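You operate a simulated robot arm through the tools that you are given. There is no shell and no other tool. Be economical: measure what you need, move in short steps, check, and stop when the job is done.

You are at the controls of a simulated robot arm. One attempt, no reset.

Task
Put two of the holed stoppers from the top of the picking table on the grey picking tray.
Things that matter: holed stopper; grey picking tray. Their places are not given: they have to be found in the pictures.

It is judged by the outcome, as a careful person would: the job done as asked, and still so three seconds after it is handed in. It fails if anything else is knocked over, pushed out of place, dropped, spilled or broken.

Robot
A 7-joint arm with a two-finger parallel gripper, fixed in place. Base frame: the origin is at the foot of the arm, x ahead of it, y to its left, z up; the work surface is at about z = 0.86. Readings come in m, rad, newtons and seconds.
With the tool pointing down near the work surface it reaches from about 0.24 to 0.68 m from the base axis. Its first joint turns from -1.152 to 1.152 rad. Payload 2.4 kg.
The TCP is the grasp point between the finger pads, 0.03 m short of the fingertips. In the tool frame z runs along the fingers and y along their closing line. Largest opening 0.094 m; finger width 0.028, thickness 0.01; the body of the gripper, 0.05 by 0.096 m, starts 0.055 m behind the TCP.
Orientation is that of the tool frame in the base frame, as a unit quaternion [w, x, y, z]. With the fingers straight down and closing along the base's y, the tool's x points along the base's -x, its y along +y and its z along -z.

Tools
- The arm moves only by the tool move_arm. Its argument "increments" is a list of rows, each a list of 7 numbers: the turn, a rotation vector about the tool's x, y, z in rad, then the shift along the tool's x, y, z in m, then the opening in per cent of the stroke, from 0 (shut) to 100 (fully open). In form: [[ax, ay, az, x, y, z, grip], ...]. A call has 1 to 10 rows; each row shifts and turns the commanded pose from where the row before left it, along the tool's axes as they then stand. A row lasts 0.2 s, in which the tool goes at most 0.05 m and 0.15 rad; a call with a longer step from one row to the next is refused whole, and so is a gripper value outside its range. A pose out of reach is approached as far as the arm can. The call stops where the force on the tool passes 40 N (or 10 N more than at its start, if that is more) or the arm is blocked; 0.2 s more then pass. The fingers move at their own pace (about 0.153 m/s each) and stop on an object; they squeeze with about 37 N. The grip force told is the motor's: it shows also when the fingers shut on nothing. Time passes only in rows, and 0.2 s behind the last, so rows that do not move let the fingers close. It gives the time, the measured TCP pose, the force on the tool (base axes), the opening and the grip force at its end, in the units of the frame above (readings bear some noise), and new pictures: "show" is both (left out), scene, wrist or none.
- Cameras (640 x 400 px; columns grow to the right, rows downward): "scene" is fixed at [0.0449, 0.4997, 1.4251]; the picture's right is [-0.52, -0.85, 0.00], its down [-0.65, 0.40, -0.65] and it looks along [0.55, -0.34, -0.76] (base axes); focal length 222 px, centre (320, 200). "wrist" rides on the gripper at [-0.037, 0, -0.058] in the tool frame; the picture's right is [0.00, -1.00, 0.00], its down [0.97, 0.00, -0.24] and it looks along [0.24, 0.00, 0.97] (tool axes); focal length 218 px, centre (320, 200).
- point_at(camera, pixels): for up to 12 pixels [column, row] of the newest picture of that camera ("zoom" is the newest enlarged one), the place [x, y, z] in the base frame of the surface seen there, good to about 0.003 m. It takes no simulated time.
- zoom(camera, box): a new picture of the part [left, top, right, bottom] of that camera's present view, enlarged. It takes no simulated time.
- sign_off(): hands the job in; it is judged then, once.

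Work in short steps. Measure before you move; look again where a grasp or a placing could have gone wrong, and mend it. You have 60 turns and 120 pictures in all, those below and enlarged ones among them. Open the gripper and draw the arm clear of the work before you hand the job in, unless the task says otherwise; then end with one line.

The tools are called after "Request:" by a JSON object that holds its "api" and its "payload". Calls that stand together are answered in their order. move_arm: Moves the arm, as the interface text tells. Its arguments: {"type":"object","properties":{"increments":{"type":"array","items":{"type":"array","items":{"type":"number"}}},"show":{"type":"string","enum":["both","scene","wrist","none"]}},"required":["increments"]} The other tools are called the same way: point_at (camera, pixels) gives the place of the surface under pixels of a picture; zoom (camera, box) takes an enlarged picture of a part of a camera's view; sign_off () hands the job in.

At the start:

```text
clock: 0.0
tcp_pos: [0.3743, -0.0657, 1.1567]
tcp_rot: [0.0, 0.0, 1.0, 0.0]
ft_force: [0.6, 0.3, -0.4]
width: 0.0942
grip_force: 0.1
```

scene: 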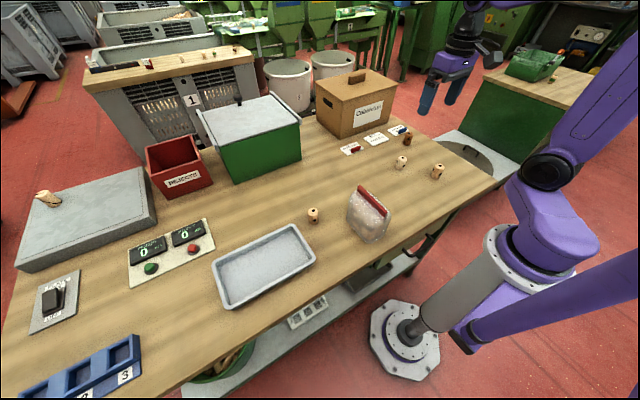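
wrist: 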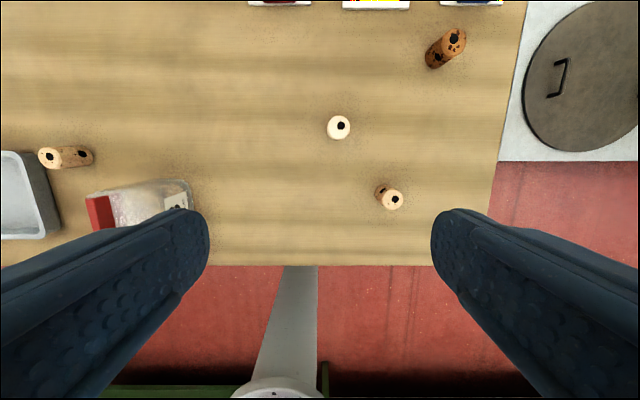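

The table shows several small stoppers, at scene (313,214), (401,161), (437,171), (407,138). I enlarge to see which have holes.

Request:
{"api": "zoom", "payload": {"camera": "scene", "box": [290, 110, 470, 230]}}

Request:
{"api": "zoom", "payload": {"camera": "wrist", "box": [310, 10, 490, 220]}}

Request:
{"api": "zoom", "payload": {"camera": "wrist", "box": [0, 120, 200, 240]}}

Request:
{"api": "point_at", "payload": {"camera": "scene", "pixels": [[313, 212], [401, 159], [437, 169], [407, 138], [313, 222], [401, 167], [435, 177], [265, 265], [232, 300], [305, 255], [290, 228], [215, 262]]}}

Request:
{"api": "point_at", "payload": {"camera": "wrist", "pixels": [[45, 157], [85, 157], [334, 127], [345, 127], [388, 200], [380, 188], [455, 40], [435, 58]]}}

```text
3.33 times, centred on (380, 170) of scene
```

zoom: 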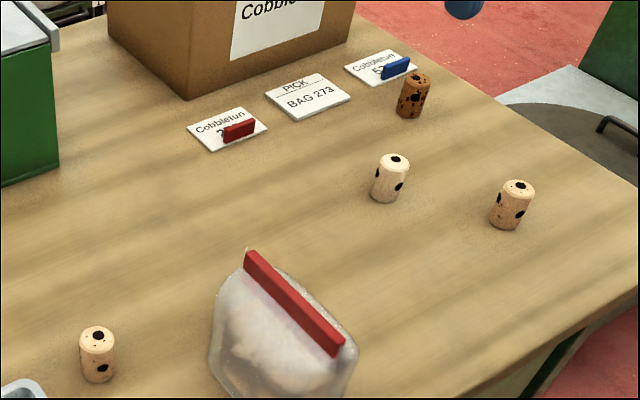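

```text
1.90 times, centred on (400, 115) of wrist
```

zoom: 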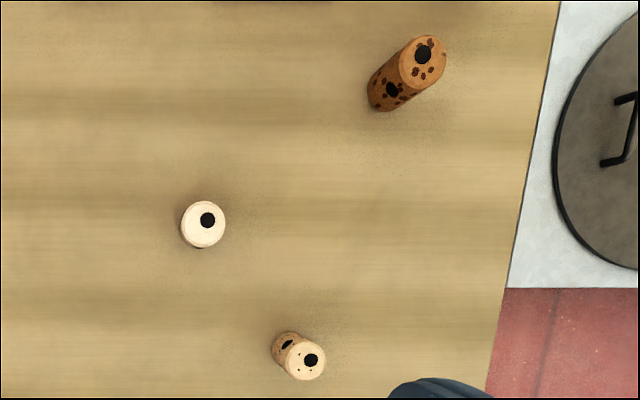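

```text
3.20 times, centred on (100, 180) of wrist
```

zoom: 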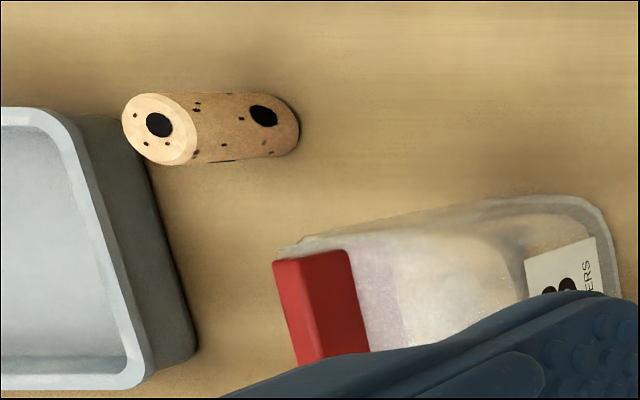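

```text
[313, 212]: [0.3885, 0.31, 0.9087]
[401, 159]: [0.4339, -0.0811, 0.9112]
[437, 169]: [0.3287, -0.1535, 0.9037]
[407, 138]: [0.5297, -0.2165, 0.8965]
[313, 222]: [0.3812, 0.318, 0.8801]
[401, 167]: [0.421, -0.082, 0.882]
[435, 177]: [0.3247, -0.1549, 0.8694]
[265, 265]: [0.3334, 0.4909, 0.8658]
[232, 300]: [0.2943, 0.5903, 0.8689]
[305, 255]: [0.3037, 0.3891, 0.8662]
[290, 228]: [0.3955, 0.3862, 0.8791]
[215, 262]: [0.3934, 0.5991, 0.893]
```

```text
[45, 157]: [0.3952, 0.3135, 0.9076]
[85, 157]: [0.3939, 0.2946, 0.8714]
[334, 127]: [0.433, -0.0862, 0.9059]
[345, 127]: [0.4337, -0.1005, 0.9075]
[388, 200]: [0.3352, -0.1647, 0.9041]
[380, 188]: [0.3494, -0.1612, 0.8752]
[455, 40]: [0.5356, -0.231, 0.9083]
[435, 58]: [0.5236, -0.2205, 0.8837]
```

The three pale pieces and the dark one all look holed; I enlarge them more, along with the tray and the piece at (46,198), to be sure of the kinds.

Request:
{"api": "zoom", "payload": {"camera": "scene", "box": [385, 125, 449, 185]}}

Request:
{"api": "zoom", "payload": {"camera": "scene", "box": [200, 190, 340, 310]}}

Request:
{"api": "zoom", "payload": {"camera": "scene", "box": [10, 160, 220, 300]}}

Request:
{"api": "zoom", "payload": {"camera": "wrist", "box": [320, 100, 420, 220]}}

```text
6.67 times, centred on (417, 155) of scene
```

zoom: 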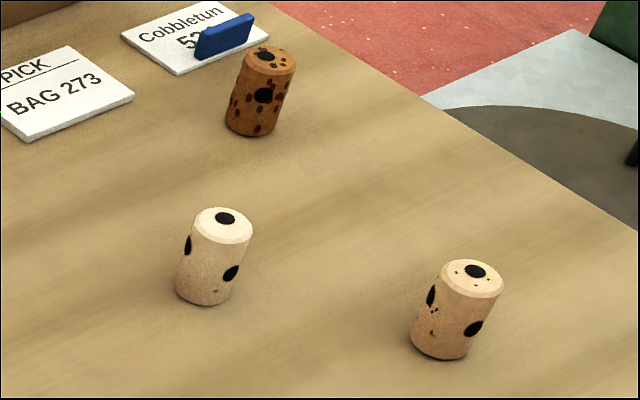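

```text
3.33 times, centred on (270, 250) of scene
```

zoom: 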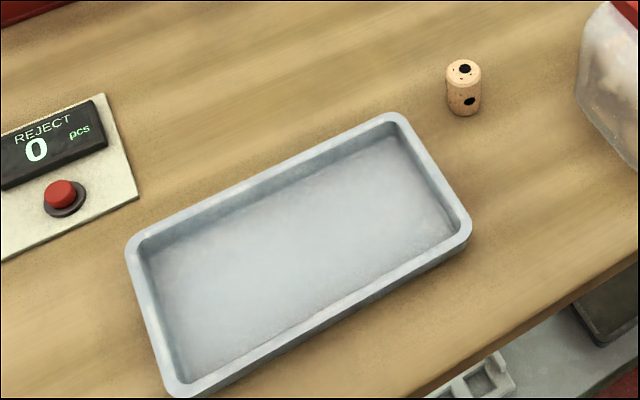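

```text
2.86 times, centred on (115, 230) of scene
```

zoom: 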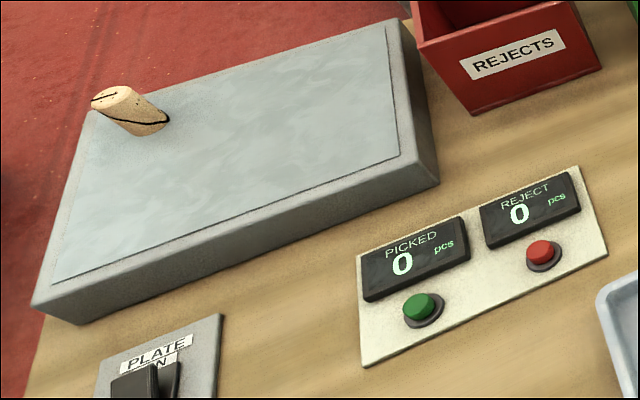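

```text
3.33 times, centred on (370, 160) of wrist
```

zoom: 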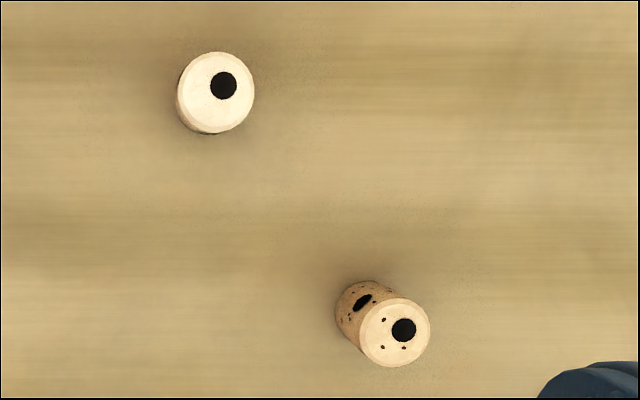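

All four upright ones on the table are holed (the one on the plate is grooved). I'll take the pale ones at scene (313,214) and (437,171). First I measure the bag and tray rim, and travel high to above the first one.

Request:
{"api": "point_at", "payload": {"camera": "scene", "pixels": [[361, 187], [386, 213], [349, 215], [350, 232], [285, 226], [299, 226], [313, 257], [218, 266], [228, 306], [262, 265], [285, 255], [250, 250]]}}

Request:
{"api": "move_arm", "payload": {"increments": [[0, 0, 0, -0.002, 0.047, 0.01, 50], [0, 0, 0, -0.002, 0.047, 0.01, 50], [0, 0, 0, -0.002, 0.047, 0.01, 50], [0, 0, 0, -0.002, 0.047, 0.01, 50], [0, 0, 0, -0.002, 0.047, 0.01, 50], [0, 0, 0, -0.002, 0.047, 0.01, 50], [0, 0, 0, -0.002, 0.047, 0.01, 50], [0, 0, 0, -0.002, 0.047, 0.01, 50]]}}

```text
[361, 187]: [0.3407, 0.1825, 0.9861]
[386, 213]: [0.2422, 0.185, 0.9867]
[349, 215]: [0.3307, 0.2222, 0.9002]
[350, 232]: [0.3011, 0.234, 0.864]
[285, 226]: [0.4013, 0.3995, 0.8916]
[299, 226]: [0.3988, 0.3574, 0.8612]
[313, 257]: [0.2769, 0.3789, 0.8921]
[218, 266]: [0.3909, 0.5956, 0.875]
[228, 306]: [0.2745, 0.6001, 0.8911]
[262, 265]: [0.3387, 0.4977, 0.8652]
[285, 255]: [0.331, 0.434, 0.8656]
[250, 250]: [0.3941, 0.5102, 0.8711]
```

```text
clock: 1.8
tcp_pos: [0.3918, 0.3095, 1.0765]
tcp_rot: [0.0, 0.0, 1.0, -0.001]
ft_force: [0.1, -0.2, 0.2]
width: 0.047
grip_force: 0.1
```

scene: 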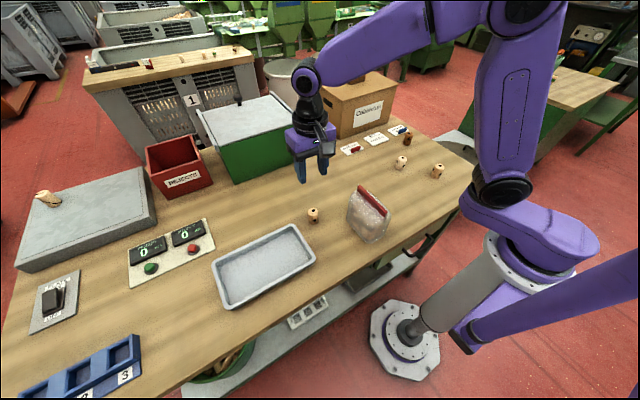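
wrist: 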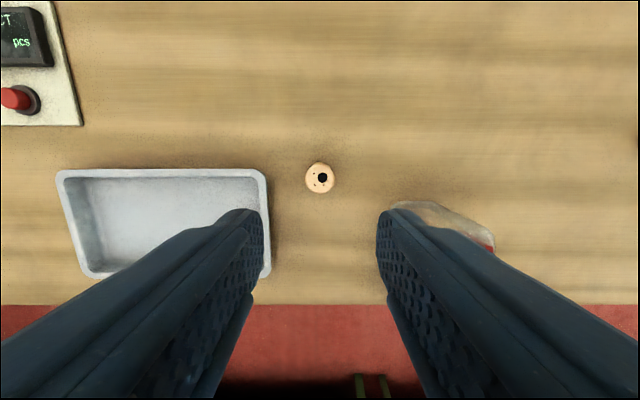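

The stopper top is at wrist (320,178); I measure its edges.

Request:
{"api": "point_at", "payload": {"camera": "wrist", "pixels": [[308, 178], [332, 178], [319, 165], [319, 189], [316, 178], [262, 200], [270, 200], [400, 207], [425, 203]]}}

```text
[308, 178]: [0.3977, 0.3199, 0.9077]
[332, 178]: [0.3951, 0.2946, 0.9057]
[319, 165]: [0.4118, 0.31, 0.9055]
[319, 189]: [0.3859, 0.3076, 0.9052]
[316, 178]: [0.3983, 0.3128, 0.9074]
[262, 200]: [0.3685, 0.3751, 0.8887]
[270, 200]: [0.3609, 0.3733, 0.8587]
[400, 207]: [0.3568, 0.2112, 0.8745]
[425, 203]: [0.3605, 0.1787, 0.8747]
```

Centre is about (0.397, 0.308), with the top at 0.906. I shift slightly and descend to z≈0.895.

Request:
{"api": "move_arm", "payload": {"increments": [[0, 0, 0, -0.005, -0.001, 0.04, 60], [0, 0, 0, 0, 0, 0.04, 60], [0, 0, 0, 0, 0, 0.04, 60], [0, 0, 0, 0, 0, 0.03, 60], [0, 0, 0, 0, 0, 0.02, 60], [0, 0, 0, 0, 0, 0.0115, 60]]}}

```text
clock: 3.2
tcp_pos: [0.3957, 0.3106, 0.8938]
tcp_rot: [0.0, 0.0, 1.0, -0.001]
ft_force: [0.0, -0.6, 0.3]
width: 0.0565
grip_force: 0.0
```

scene: 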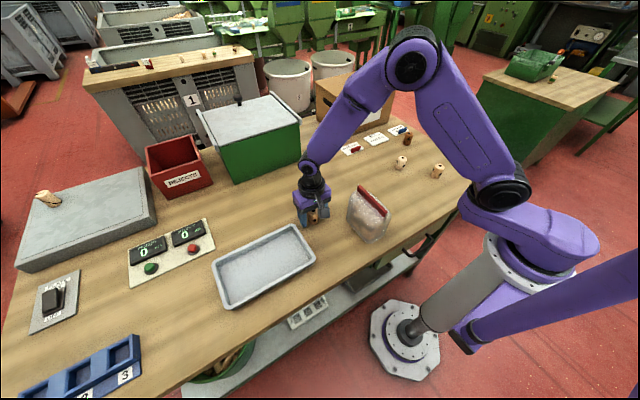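
wrist: 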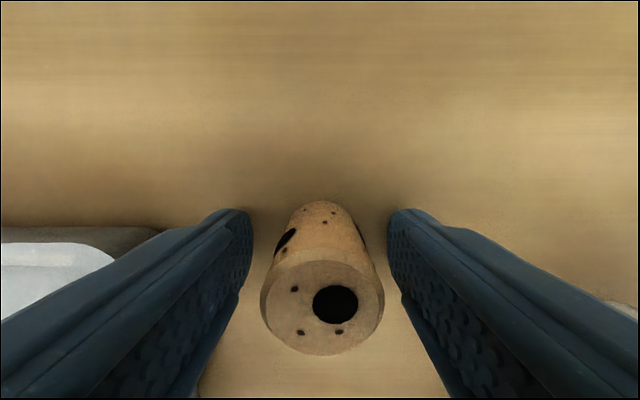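

The stopper stands between the pads; I close, let them settle, and lift.

Request:
{"api": "move_arm", "payload": {"increments": [[0, 0, 0, 0, 0, 0, 0], [0, 0, 0, 0, 0, 0, 0], [0, 0, 0, 0, 0, -0.02, 0], [0, 0, 0, 0, 0, -0.04, 0], [0, 0, 0, 0, 0, -0.04, 0]]}}

```text
clock: 4.4
tcp_pos: [0.3961, 0.3108, 0.9949]
tcp_rot: [-0.001, -0.001, 1.0, -0.001]
ft_force: [-0.5, 1.2, -0.1]
width: 0.0278
grip_force: 37.6
```

scene: 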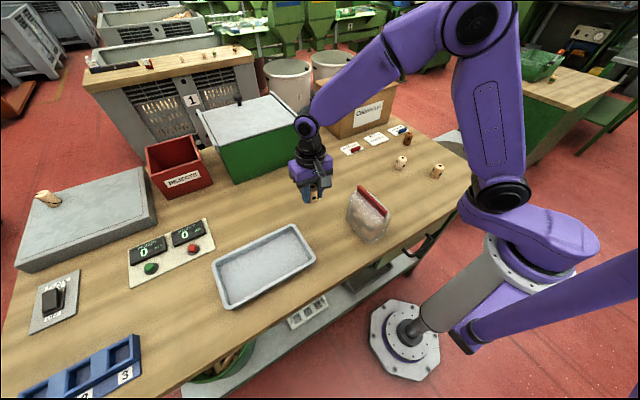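
wrist: 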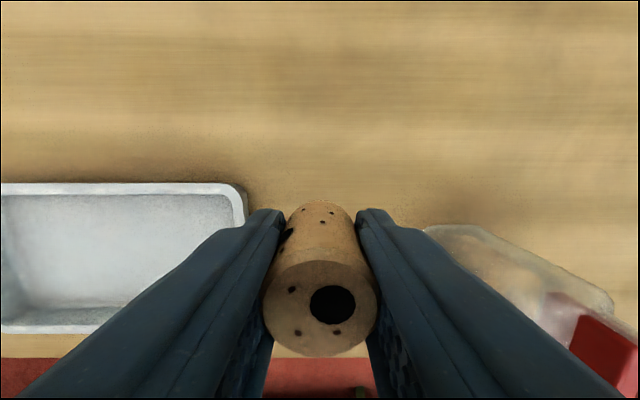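

Held (width 0.028). I carry it over the tray to about (0.338, 0.52).

Request:
{"api": "move_arm", "payload": {"increments": [[0, 0, 0, 0.012, 0.042, 0, 0], [0, 0, 0, 0.012, 0.042, 0, 0], [0, 0, 0, 0.012, 0.042, 0, 0], [0, 0, 0, 0.012, 0.042, 0, 0], [0, 0, 0, 0.01, 0.042, 0, 0], [0, 0, 0, 0, 0, 0.03, 0], [0, 0, 0, 0, 0, 0.025, 0]]}}

```text
clock: 6.0
tcp_pos: [0.3383, 0.5201, 0.9404]
tcp_rot: [0.0, 0.0, 1.0, 0.0]
ft_force: [0.1, 0.5, -0.3]
width: 0.0275
grip_force: 37.3
```

scene: 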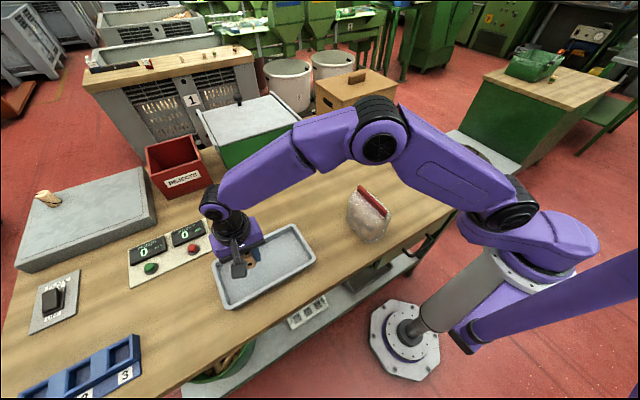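
wrist: 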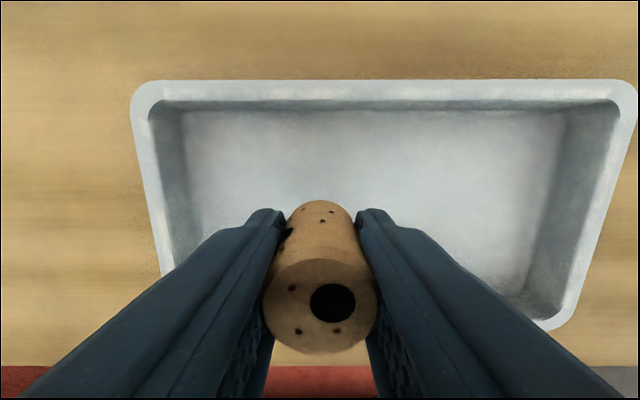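

It hangs inside the tray outline. I lower it slowly towards contact, still gripped.

Request:
{"api": "move_arm", "payload": {"increments": [[0, 0, 0, 0, 0, 0.025, 0], [0, 0, 0, 0, 0, 0.01, 0], [0, 0, 0, 0, 0, 0.004, 0], [0, 0, 0, 0, 0, 0, 0]], "show": "wrist"}}

```text
clock: 7.0
tcp_pos: [0.3366, 0.5181, 0.9005]
tcp_rot: [-0.001, 0.0, 1.0, 0.0]
ft_force: [0.4, 0.2, -0.3]
width: 0.0276
grip_force: 37.0
```

wrist: 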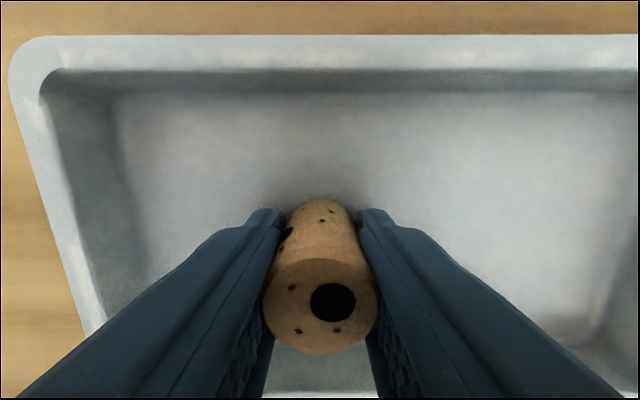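

No contact force yet; I lower by a millimetre at a time to feel the floor.

Request:
{"api": "move_arm", "payload": {"increments": [[0, 0, 0, 0, 0, 0.001, 0], [0, 0, 0, 0, 0, 0, 0]], "show": "none"}}

Request:
{"api": "move_arm", "payload": {"increments": [[0, 0, 0, 0, 0, 0.001, 0], [0, 0, 0, 0, 0, 0, 0]], "show": "none"}}

```text
clock: 7.6
tcp_pos: [0.3366, 0.5191, 0.9005]
tcp_rot: [0.001, 0.001, 1.0, 0.0]
ft_force: [-0.6, 0.5, -1.2]
width: 0.0273
grip_force: 36.8
```

```text
clock: 8.2
tcp_pos: [0.3375, 0.5195, 0.898]
tcp_rot: [-0.001, 0.0, 1.0, 0.001]
ft_force: [-0.4, 0.1, 1.9]
width: 0.0274
grip_force: 37.0
```

The upward force is growing slightly, so it is at or near the floor. I open part way and rise.

Request:
{"api": "move_arm", "payload": {"increments": [[0, 0, 0, 0, 0, 0, 45], [0, 0, 0, 0, 0, 0, 55], [0, 0, 0, 0, 0, -0.02, 55], [0, 0, 0, 0, 0, -0.045, 55], [0, 0, 0, 0, 0, -0.045, 55], [0, 0, 0, 0, 0, -0.045, 55]]}}

```text
clock: 9.6
tcp_pos: [0.3354, 0.5216, 1.0539]
tcp_rot: [0.0, 0.0, 1.0, 0.0]
ft_force: [-0.2, -0.7, 0.5]
width: 0.0517
grip_force: 0.0
```

scene: 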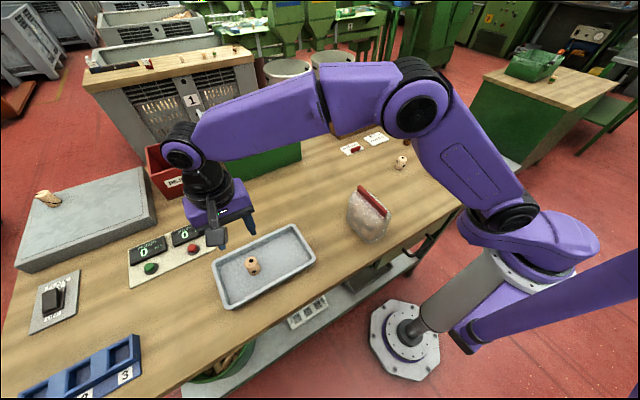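
wrist: 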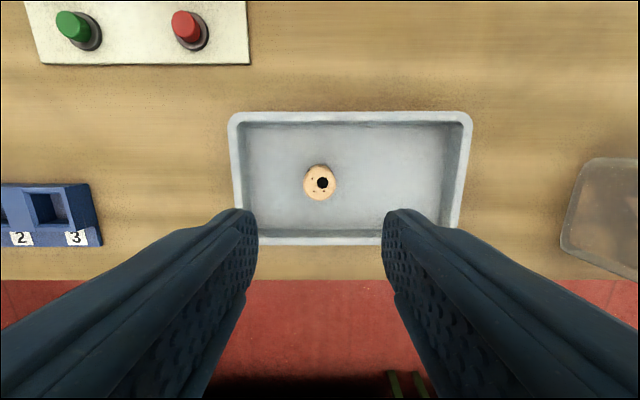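

The first stopper stands in the tray. I travel high to above the stopper near (0.34, -0.16).

Request:
{"api": "move_arm", "payload": {"increments": [[0, 0, 0, 0, -0.03, -0.035, 55], [0, 0, 0, 0, -0.035, -0.03, 55], [0, 0, 0, 0, -0.048, 0, 55], [0, 0, 0, 0, -0.048, 0, 55], [0, 0, 0, 0, -0.048, 0, 55], [0, 0, 0, 0, -0.048, 0, 55], [0, 0, 0, 0, -0.048, 0, 55], [0, 0, 0, 0, -0.048, 0, 55], [0, 0, 0, 0, -0.048, 0, 55], [0, 0, 0, 0, -0.048, 0, 55]], "show": "none"}}

Request:
{"api": "move_arm", "payload": {"increments": [[0, 0, 0, 0, -0.046, 0, 55], [0, 0, 0, 0, -0.046, 0, 55], [0, 0, 0, -0.003, -0.046, 0.01, 55], [0, 0, 0, -0.003, -0.046, 0.02, 55], [0, 0, 0, 0, -0.046, 0.02, 55]], "show": "both"}}

```text
clock: 11.8
tcp_pos: [0.3363, 0.0699, 1.1162]
tcp_rot: [0.0, 0.0, 1.0, 0.0]
ft_force: [0.1, -0.7, -0.2]
width: 0.0518
grip_force: 0.0
```

```text
refused: row 4 steps farther than a row can; nothing moved
```

At (0.336, 0.070, 1.116); one row was just too long, so I repeat it with shorter steps.

Request:
{"api": "move_arm", "payload": {"increments": [[0, 0, 0, 0, -0.046, 0, 55], [0, 0, 0, 0, -0.046, 0, 55], [0, 0, 0, -0.002, -0.046, 0, 55], [0, 0, 0, -0.002, -0.046, 0, 55], [0, 0, 0, -0.002, -0.044, 0.01, 55], [0, 0, 0, 0, 0, 0.03, 55]]}}

```text
clock: 13.2
tcp_pos: [0.346, -0.1586, 1.0764]
tcp_rot: [-0.001, 0.001, 1.0, 0.0]
ft_force: [-0.5, 0.4, -0.2]
width: 0.0519
grip_force: 0.1
```

scene: 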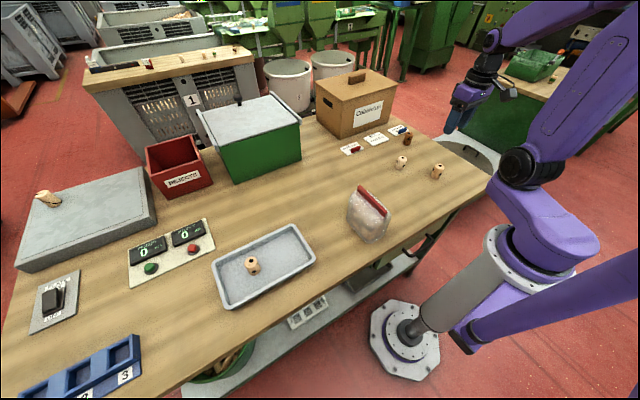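
wrist: 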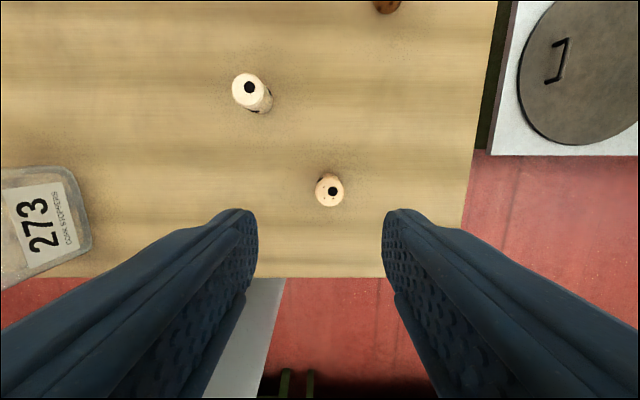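

The stopper's top is at wrist (329,189); I measure its edges.

Request:
{"api": "point_at", "payload": {"camera": "wrist", "pixels": [[318, 190], [342, 190], [330, 180], [330, 203], [322, 190], [338, 194]]}}

Request:
{"api": "zoom", "payload": {"camera": "wrist", "box": [290, 165, 370, 215]}}

```text
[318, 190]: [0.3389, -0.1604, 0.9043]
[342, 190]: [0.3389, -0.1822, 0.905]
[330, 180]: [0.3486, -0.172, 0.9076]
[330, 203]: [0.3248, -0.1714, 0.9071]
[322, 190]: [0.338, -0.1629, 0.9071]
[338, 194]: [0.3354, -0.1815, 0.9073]
```

```text
8.00 times, centred on (330, 190) of wrist
```

zoom: 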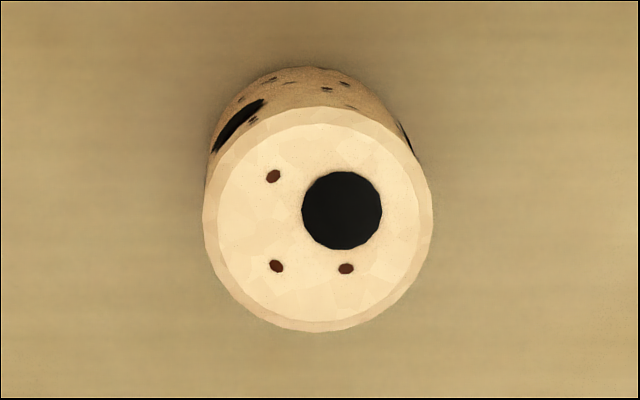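

Centre is about (0.337, -0.171). I align and descend.

Request:
{"api": "move_arm", "payload": {"increments": [[0, 0, 0, 0.009, -0.0125, 0.03, 60], [0, 0, 0, 0, 0, 0.04, 60], [0, 0, 0, 0, 0, 0.04, 60], [0, 0, 0, 0, 0, 0.04, 60], [0, 0, 0, 0, 0, 0.02, 60], [0, 0, 0, 0, 0, 0.0125, 60]]}}

```text
clock: 14.6
tcp_pos: [0.3342, -0.1693, 0.8969]
tcp_rot: [0.0, -0.001, 1.0, 0.0]
ft_force: [-0.1, 0.1, 0.2]
width: 0.0564
grip_force: 0.1
```

scene: 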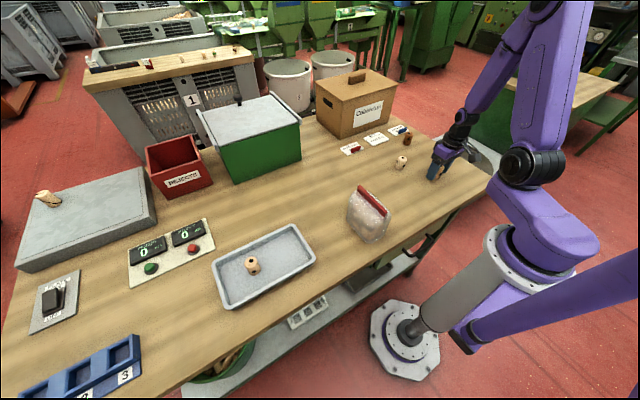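
wrist: 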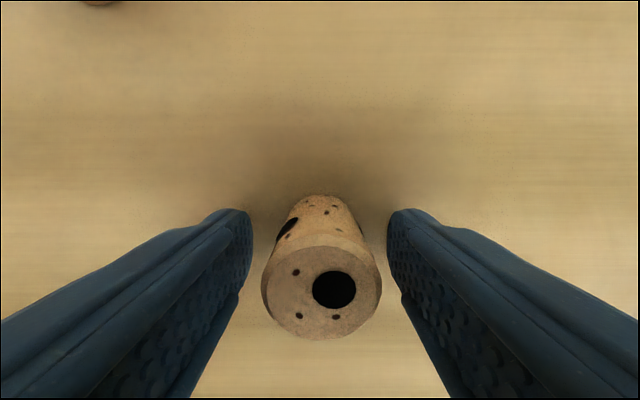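

Well placed between the pads; a small nudge, then I close and lift.

Request:
{"api": "move_arm", "payload": {"increments": [[0, 0, 0, -0.003, 0, 0.002, 60], [0, 0, 0, 0, 0, 0, 0], [0, 0, 0, 0, 0, 0, 0], [0, 0, 0, 0, 0, 0, 0], [0, 0, 0, 0, 0, -0.02, 0], [0, 0, 0, 0, 0, -0.045, 0], [0, 0, 0, 0, 0, -0.045, 0], [0, 0, 0, 0, 0, -0.045, 0], [0, 0, 0, 0, 0, -0.045, 0]]}}

```text
clock: 16.6
tcp_pos: [0.3385, -0.1694, 1.0912]
tcp_rot: [0.0, 0.0, 1.0, -0.001]
ft_force: [0.4, -0.1, 0.6]
width: 0.0282
grip_force: 37.2
```

scene: 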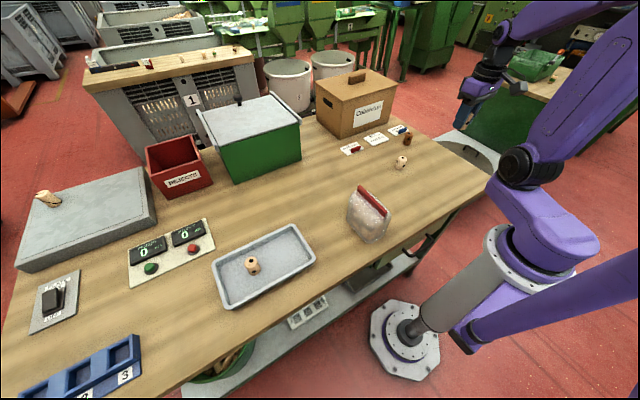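
wrist: 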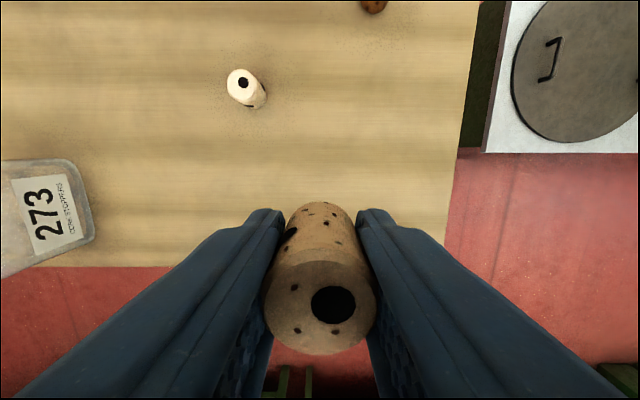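

Held. I carry it at height towards (0.338, 0.445).

Request:
{"api": "move_arm", "payload": {"increments": [[0, 0, 0, 0, 0.046, -0.01, 0], [0, 0, 0, 0, 0.047, 0, 0], [0, 0, 0, 0, 0.047, 0, 0], [0, 0, 0, 0, 0.047, 0, 0], [0, 0, 0, 0, 0.047, 0, 0], [0, 0, 0, 0, 0.047, 0, 0], [0, 0, 0, 0, 0.047, 0, 0], [0, 0, 0, 0, 0.047, 0, 0], [0, 0, 0, 0, 0.047, 0, 0], [0, 0, 0, 0, 0.047, 0, 0]], "show": "none"}}

Request:
{"api": "move_arm", "payload": {"increments": [[0, 0, 0, 0, 0.047, 0, 0], [0, 0, 0, 0, 0.047, 0, 0], [0, 0, 0, 0, 0.047, 0, 0], [0, 0, 0, 0, 0.004, 0.045, 0], [0, 0, 0, 0, 0, 0.045, 0], [0, 0, 0, 0, 0, 0.045, 0]]}}

```text
clock: 18.8
tcp_pos: [0.3358, 0.3004, 1.1022]
tcp_rot: [0.0, 0.0, 1.0, -0.001]
ft_force: [0.1, -0.4, 0.1]
width: 0.0277
grip_force: 36.1
```

```text
clock: 20.2
tcp_pos: [0.3377, 0.4456, 0.9679]
tcp_rot: [0.0, 0.0, 1.0, -0.001]
ft_force: [-0.6, 0.4, -0.2]
width: 0.0276
grip_force: 37.0
```

scene: 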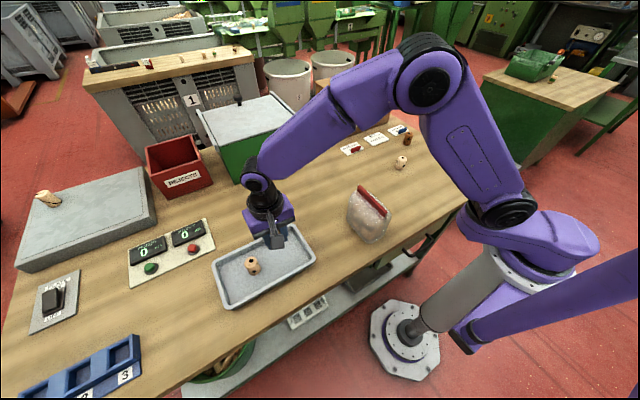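
wrist: 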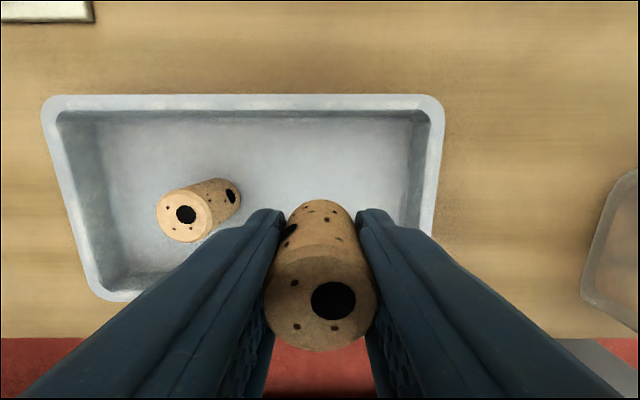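

There is clear space beside the first stopper. I lower it to about 0.901.

Request:
{"api": "move_arm", "payload": {"increments": [[0, 0, 0, 0, 0, 0.035, 0], [0, 0, 0, 0, 0, 0.02, 0], [0, 0, 0, 0, 0, 0.008, 0], [0, 0, 0, 0, 0, 0.003, 0], [0, 0, 0, 0, 0, 0.001, 0], [0, 0, 0, 0, 0, 0, 0]], "show": "wrist"}}

```text
clock: 21.6
tcp_pos: [0.3368, 0.4447, 0.9022]
tcp_rot: [0.0, 0.0, 1.0, 0.0]
ft_force: [-0.1, 0.0, 0.3]
width: 0.0274
grip_force: 37.6
```

wrist: 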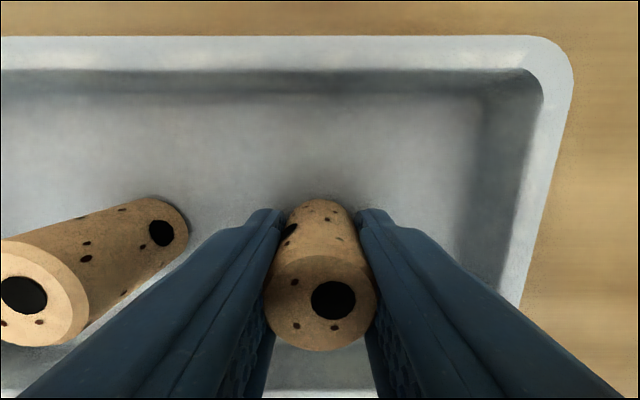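

No contact force yet; I feel for the floor a millimetre at a time.

Request:
{"api": "move_arm", "payload": {"increments": [[0, 0, 0, 0, 0, 0.001, 0], [0, 0, 0, 0, 0, 0, 0]], "show": "none"}}

Request:
{"api": "move_arm", "payload": {"increments": [[0, 0, 0, 0, 0, 0.001, 0], [0, 0, 0, 0, 0, 0, 0]], "show": "none"}}

```text
clock: 22.2
tcp_pos: [0.3367, 0.4437, 0.901]
tcp_rot: [0.0, 0.0, 1.0, 0.0]
ft_force: [-0.5, 1.0, 0.0]
width: 0.0273
grip_force: 36.9
```

```text
clock: 22.8
tcp_pos: [0.3378, 0.4458, 0.8995]
tcp_rot: [0.0, 0.0, 1.0, 0.001]
ft_force: [-0.2, -0.4, 0.4]
width: 0.0277
grip_force: 36.8
```

Still no clear force; one more millimetre.

Request:
{"api": "move_arm", "payload": {"increments": [[0, 0, 0, 0, 0, 0.001, 0], [0, 0, 0, 0, 0, 0, 0]], "show": "none"}}

```text
clock: 23.4
tcp_pos: [0.3379, 0.4435, 0.8983]
tcp_rot: [0.0, 0.0, 1.0, 0.001]
ft_force: [-0.7, 0.3, 8.3]
width: 0.0283
grip_force: 37.0
```

Contact with 8 N: it is on the floor. I open a little and rise straight up, then draw back.

Request:
{"api": "move_arm", "payload": {"increments": [[0, 0, 0, 0, 0, -0.0005, 45], [0, 0, 0, 0, 0, 0, 50], [0, 0, 0, 0, 0, -0.02, 50], [0, 0, 0, 0, 0, -0.045, 50], [0, 0, 0, 0, 0, -0.045, 50], [0, 0, 0, 0, 0, -0.045, 60], [0, 0, 0, 0, -0.03, -0.035, 60], [0, 0, 0, -0.02, -0.04, 0, 60], [0, 0, 0, -0.02, -0.04, 0, 60], [0, 0, 0, -0.02, -0.04, 0, 60]]}}

```text
clock: 25.6
tcp_pos: [0.3959, 0.2946, 1.0913]
tcp_rot: [0.0, 0.0, 1.0, 0.0]
ft_force: [-0.9, -0.6, -0.2]
width: 0.0562
grip_force: 0.1
```

scene: 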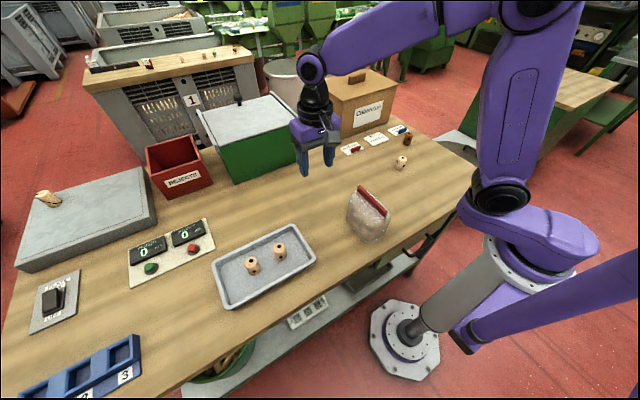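
wrist: 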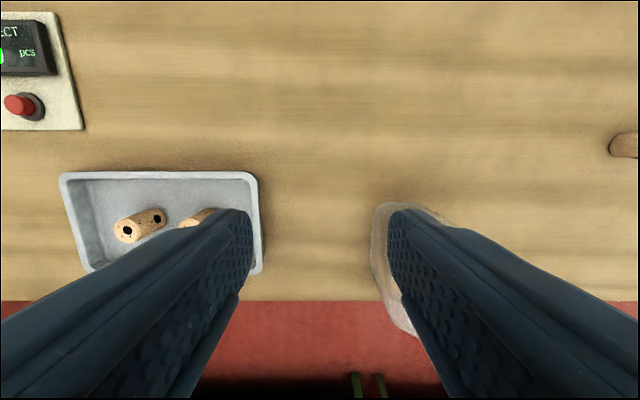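

Both stoppers stand upright in the tray at scene (252,265) and (279,251), nothing else has moved, and the arm is clear, so I hand the job in.

Request:
{"api": "sign_off", "payload": {}}

```text
The job is handed in.
```

I put two holed stoppers from the picking table on the grey picking tray; both were standing upright there when I handed the job in, and nothing else had moved.
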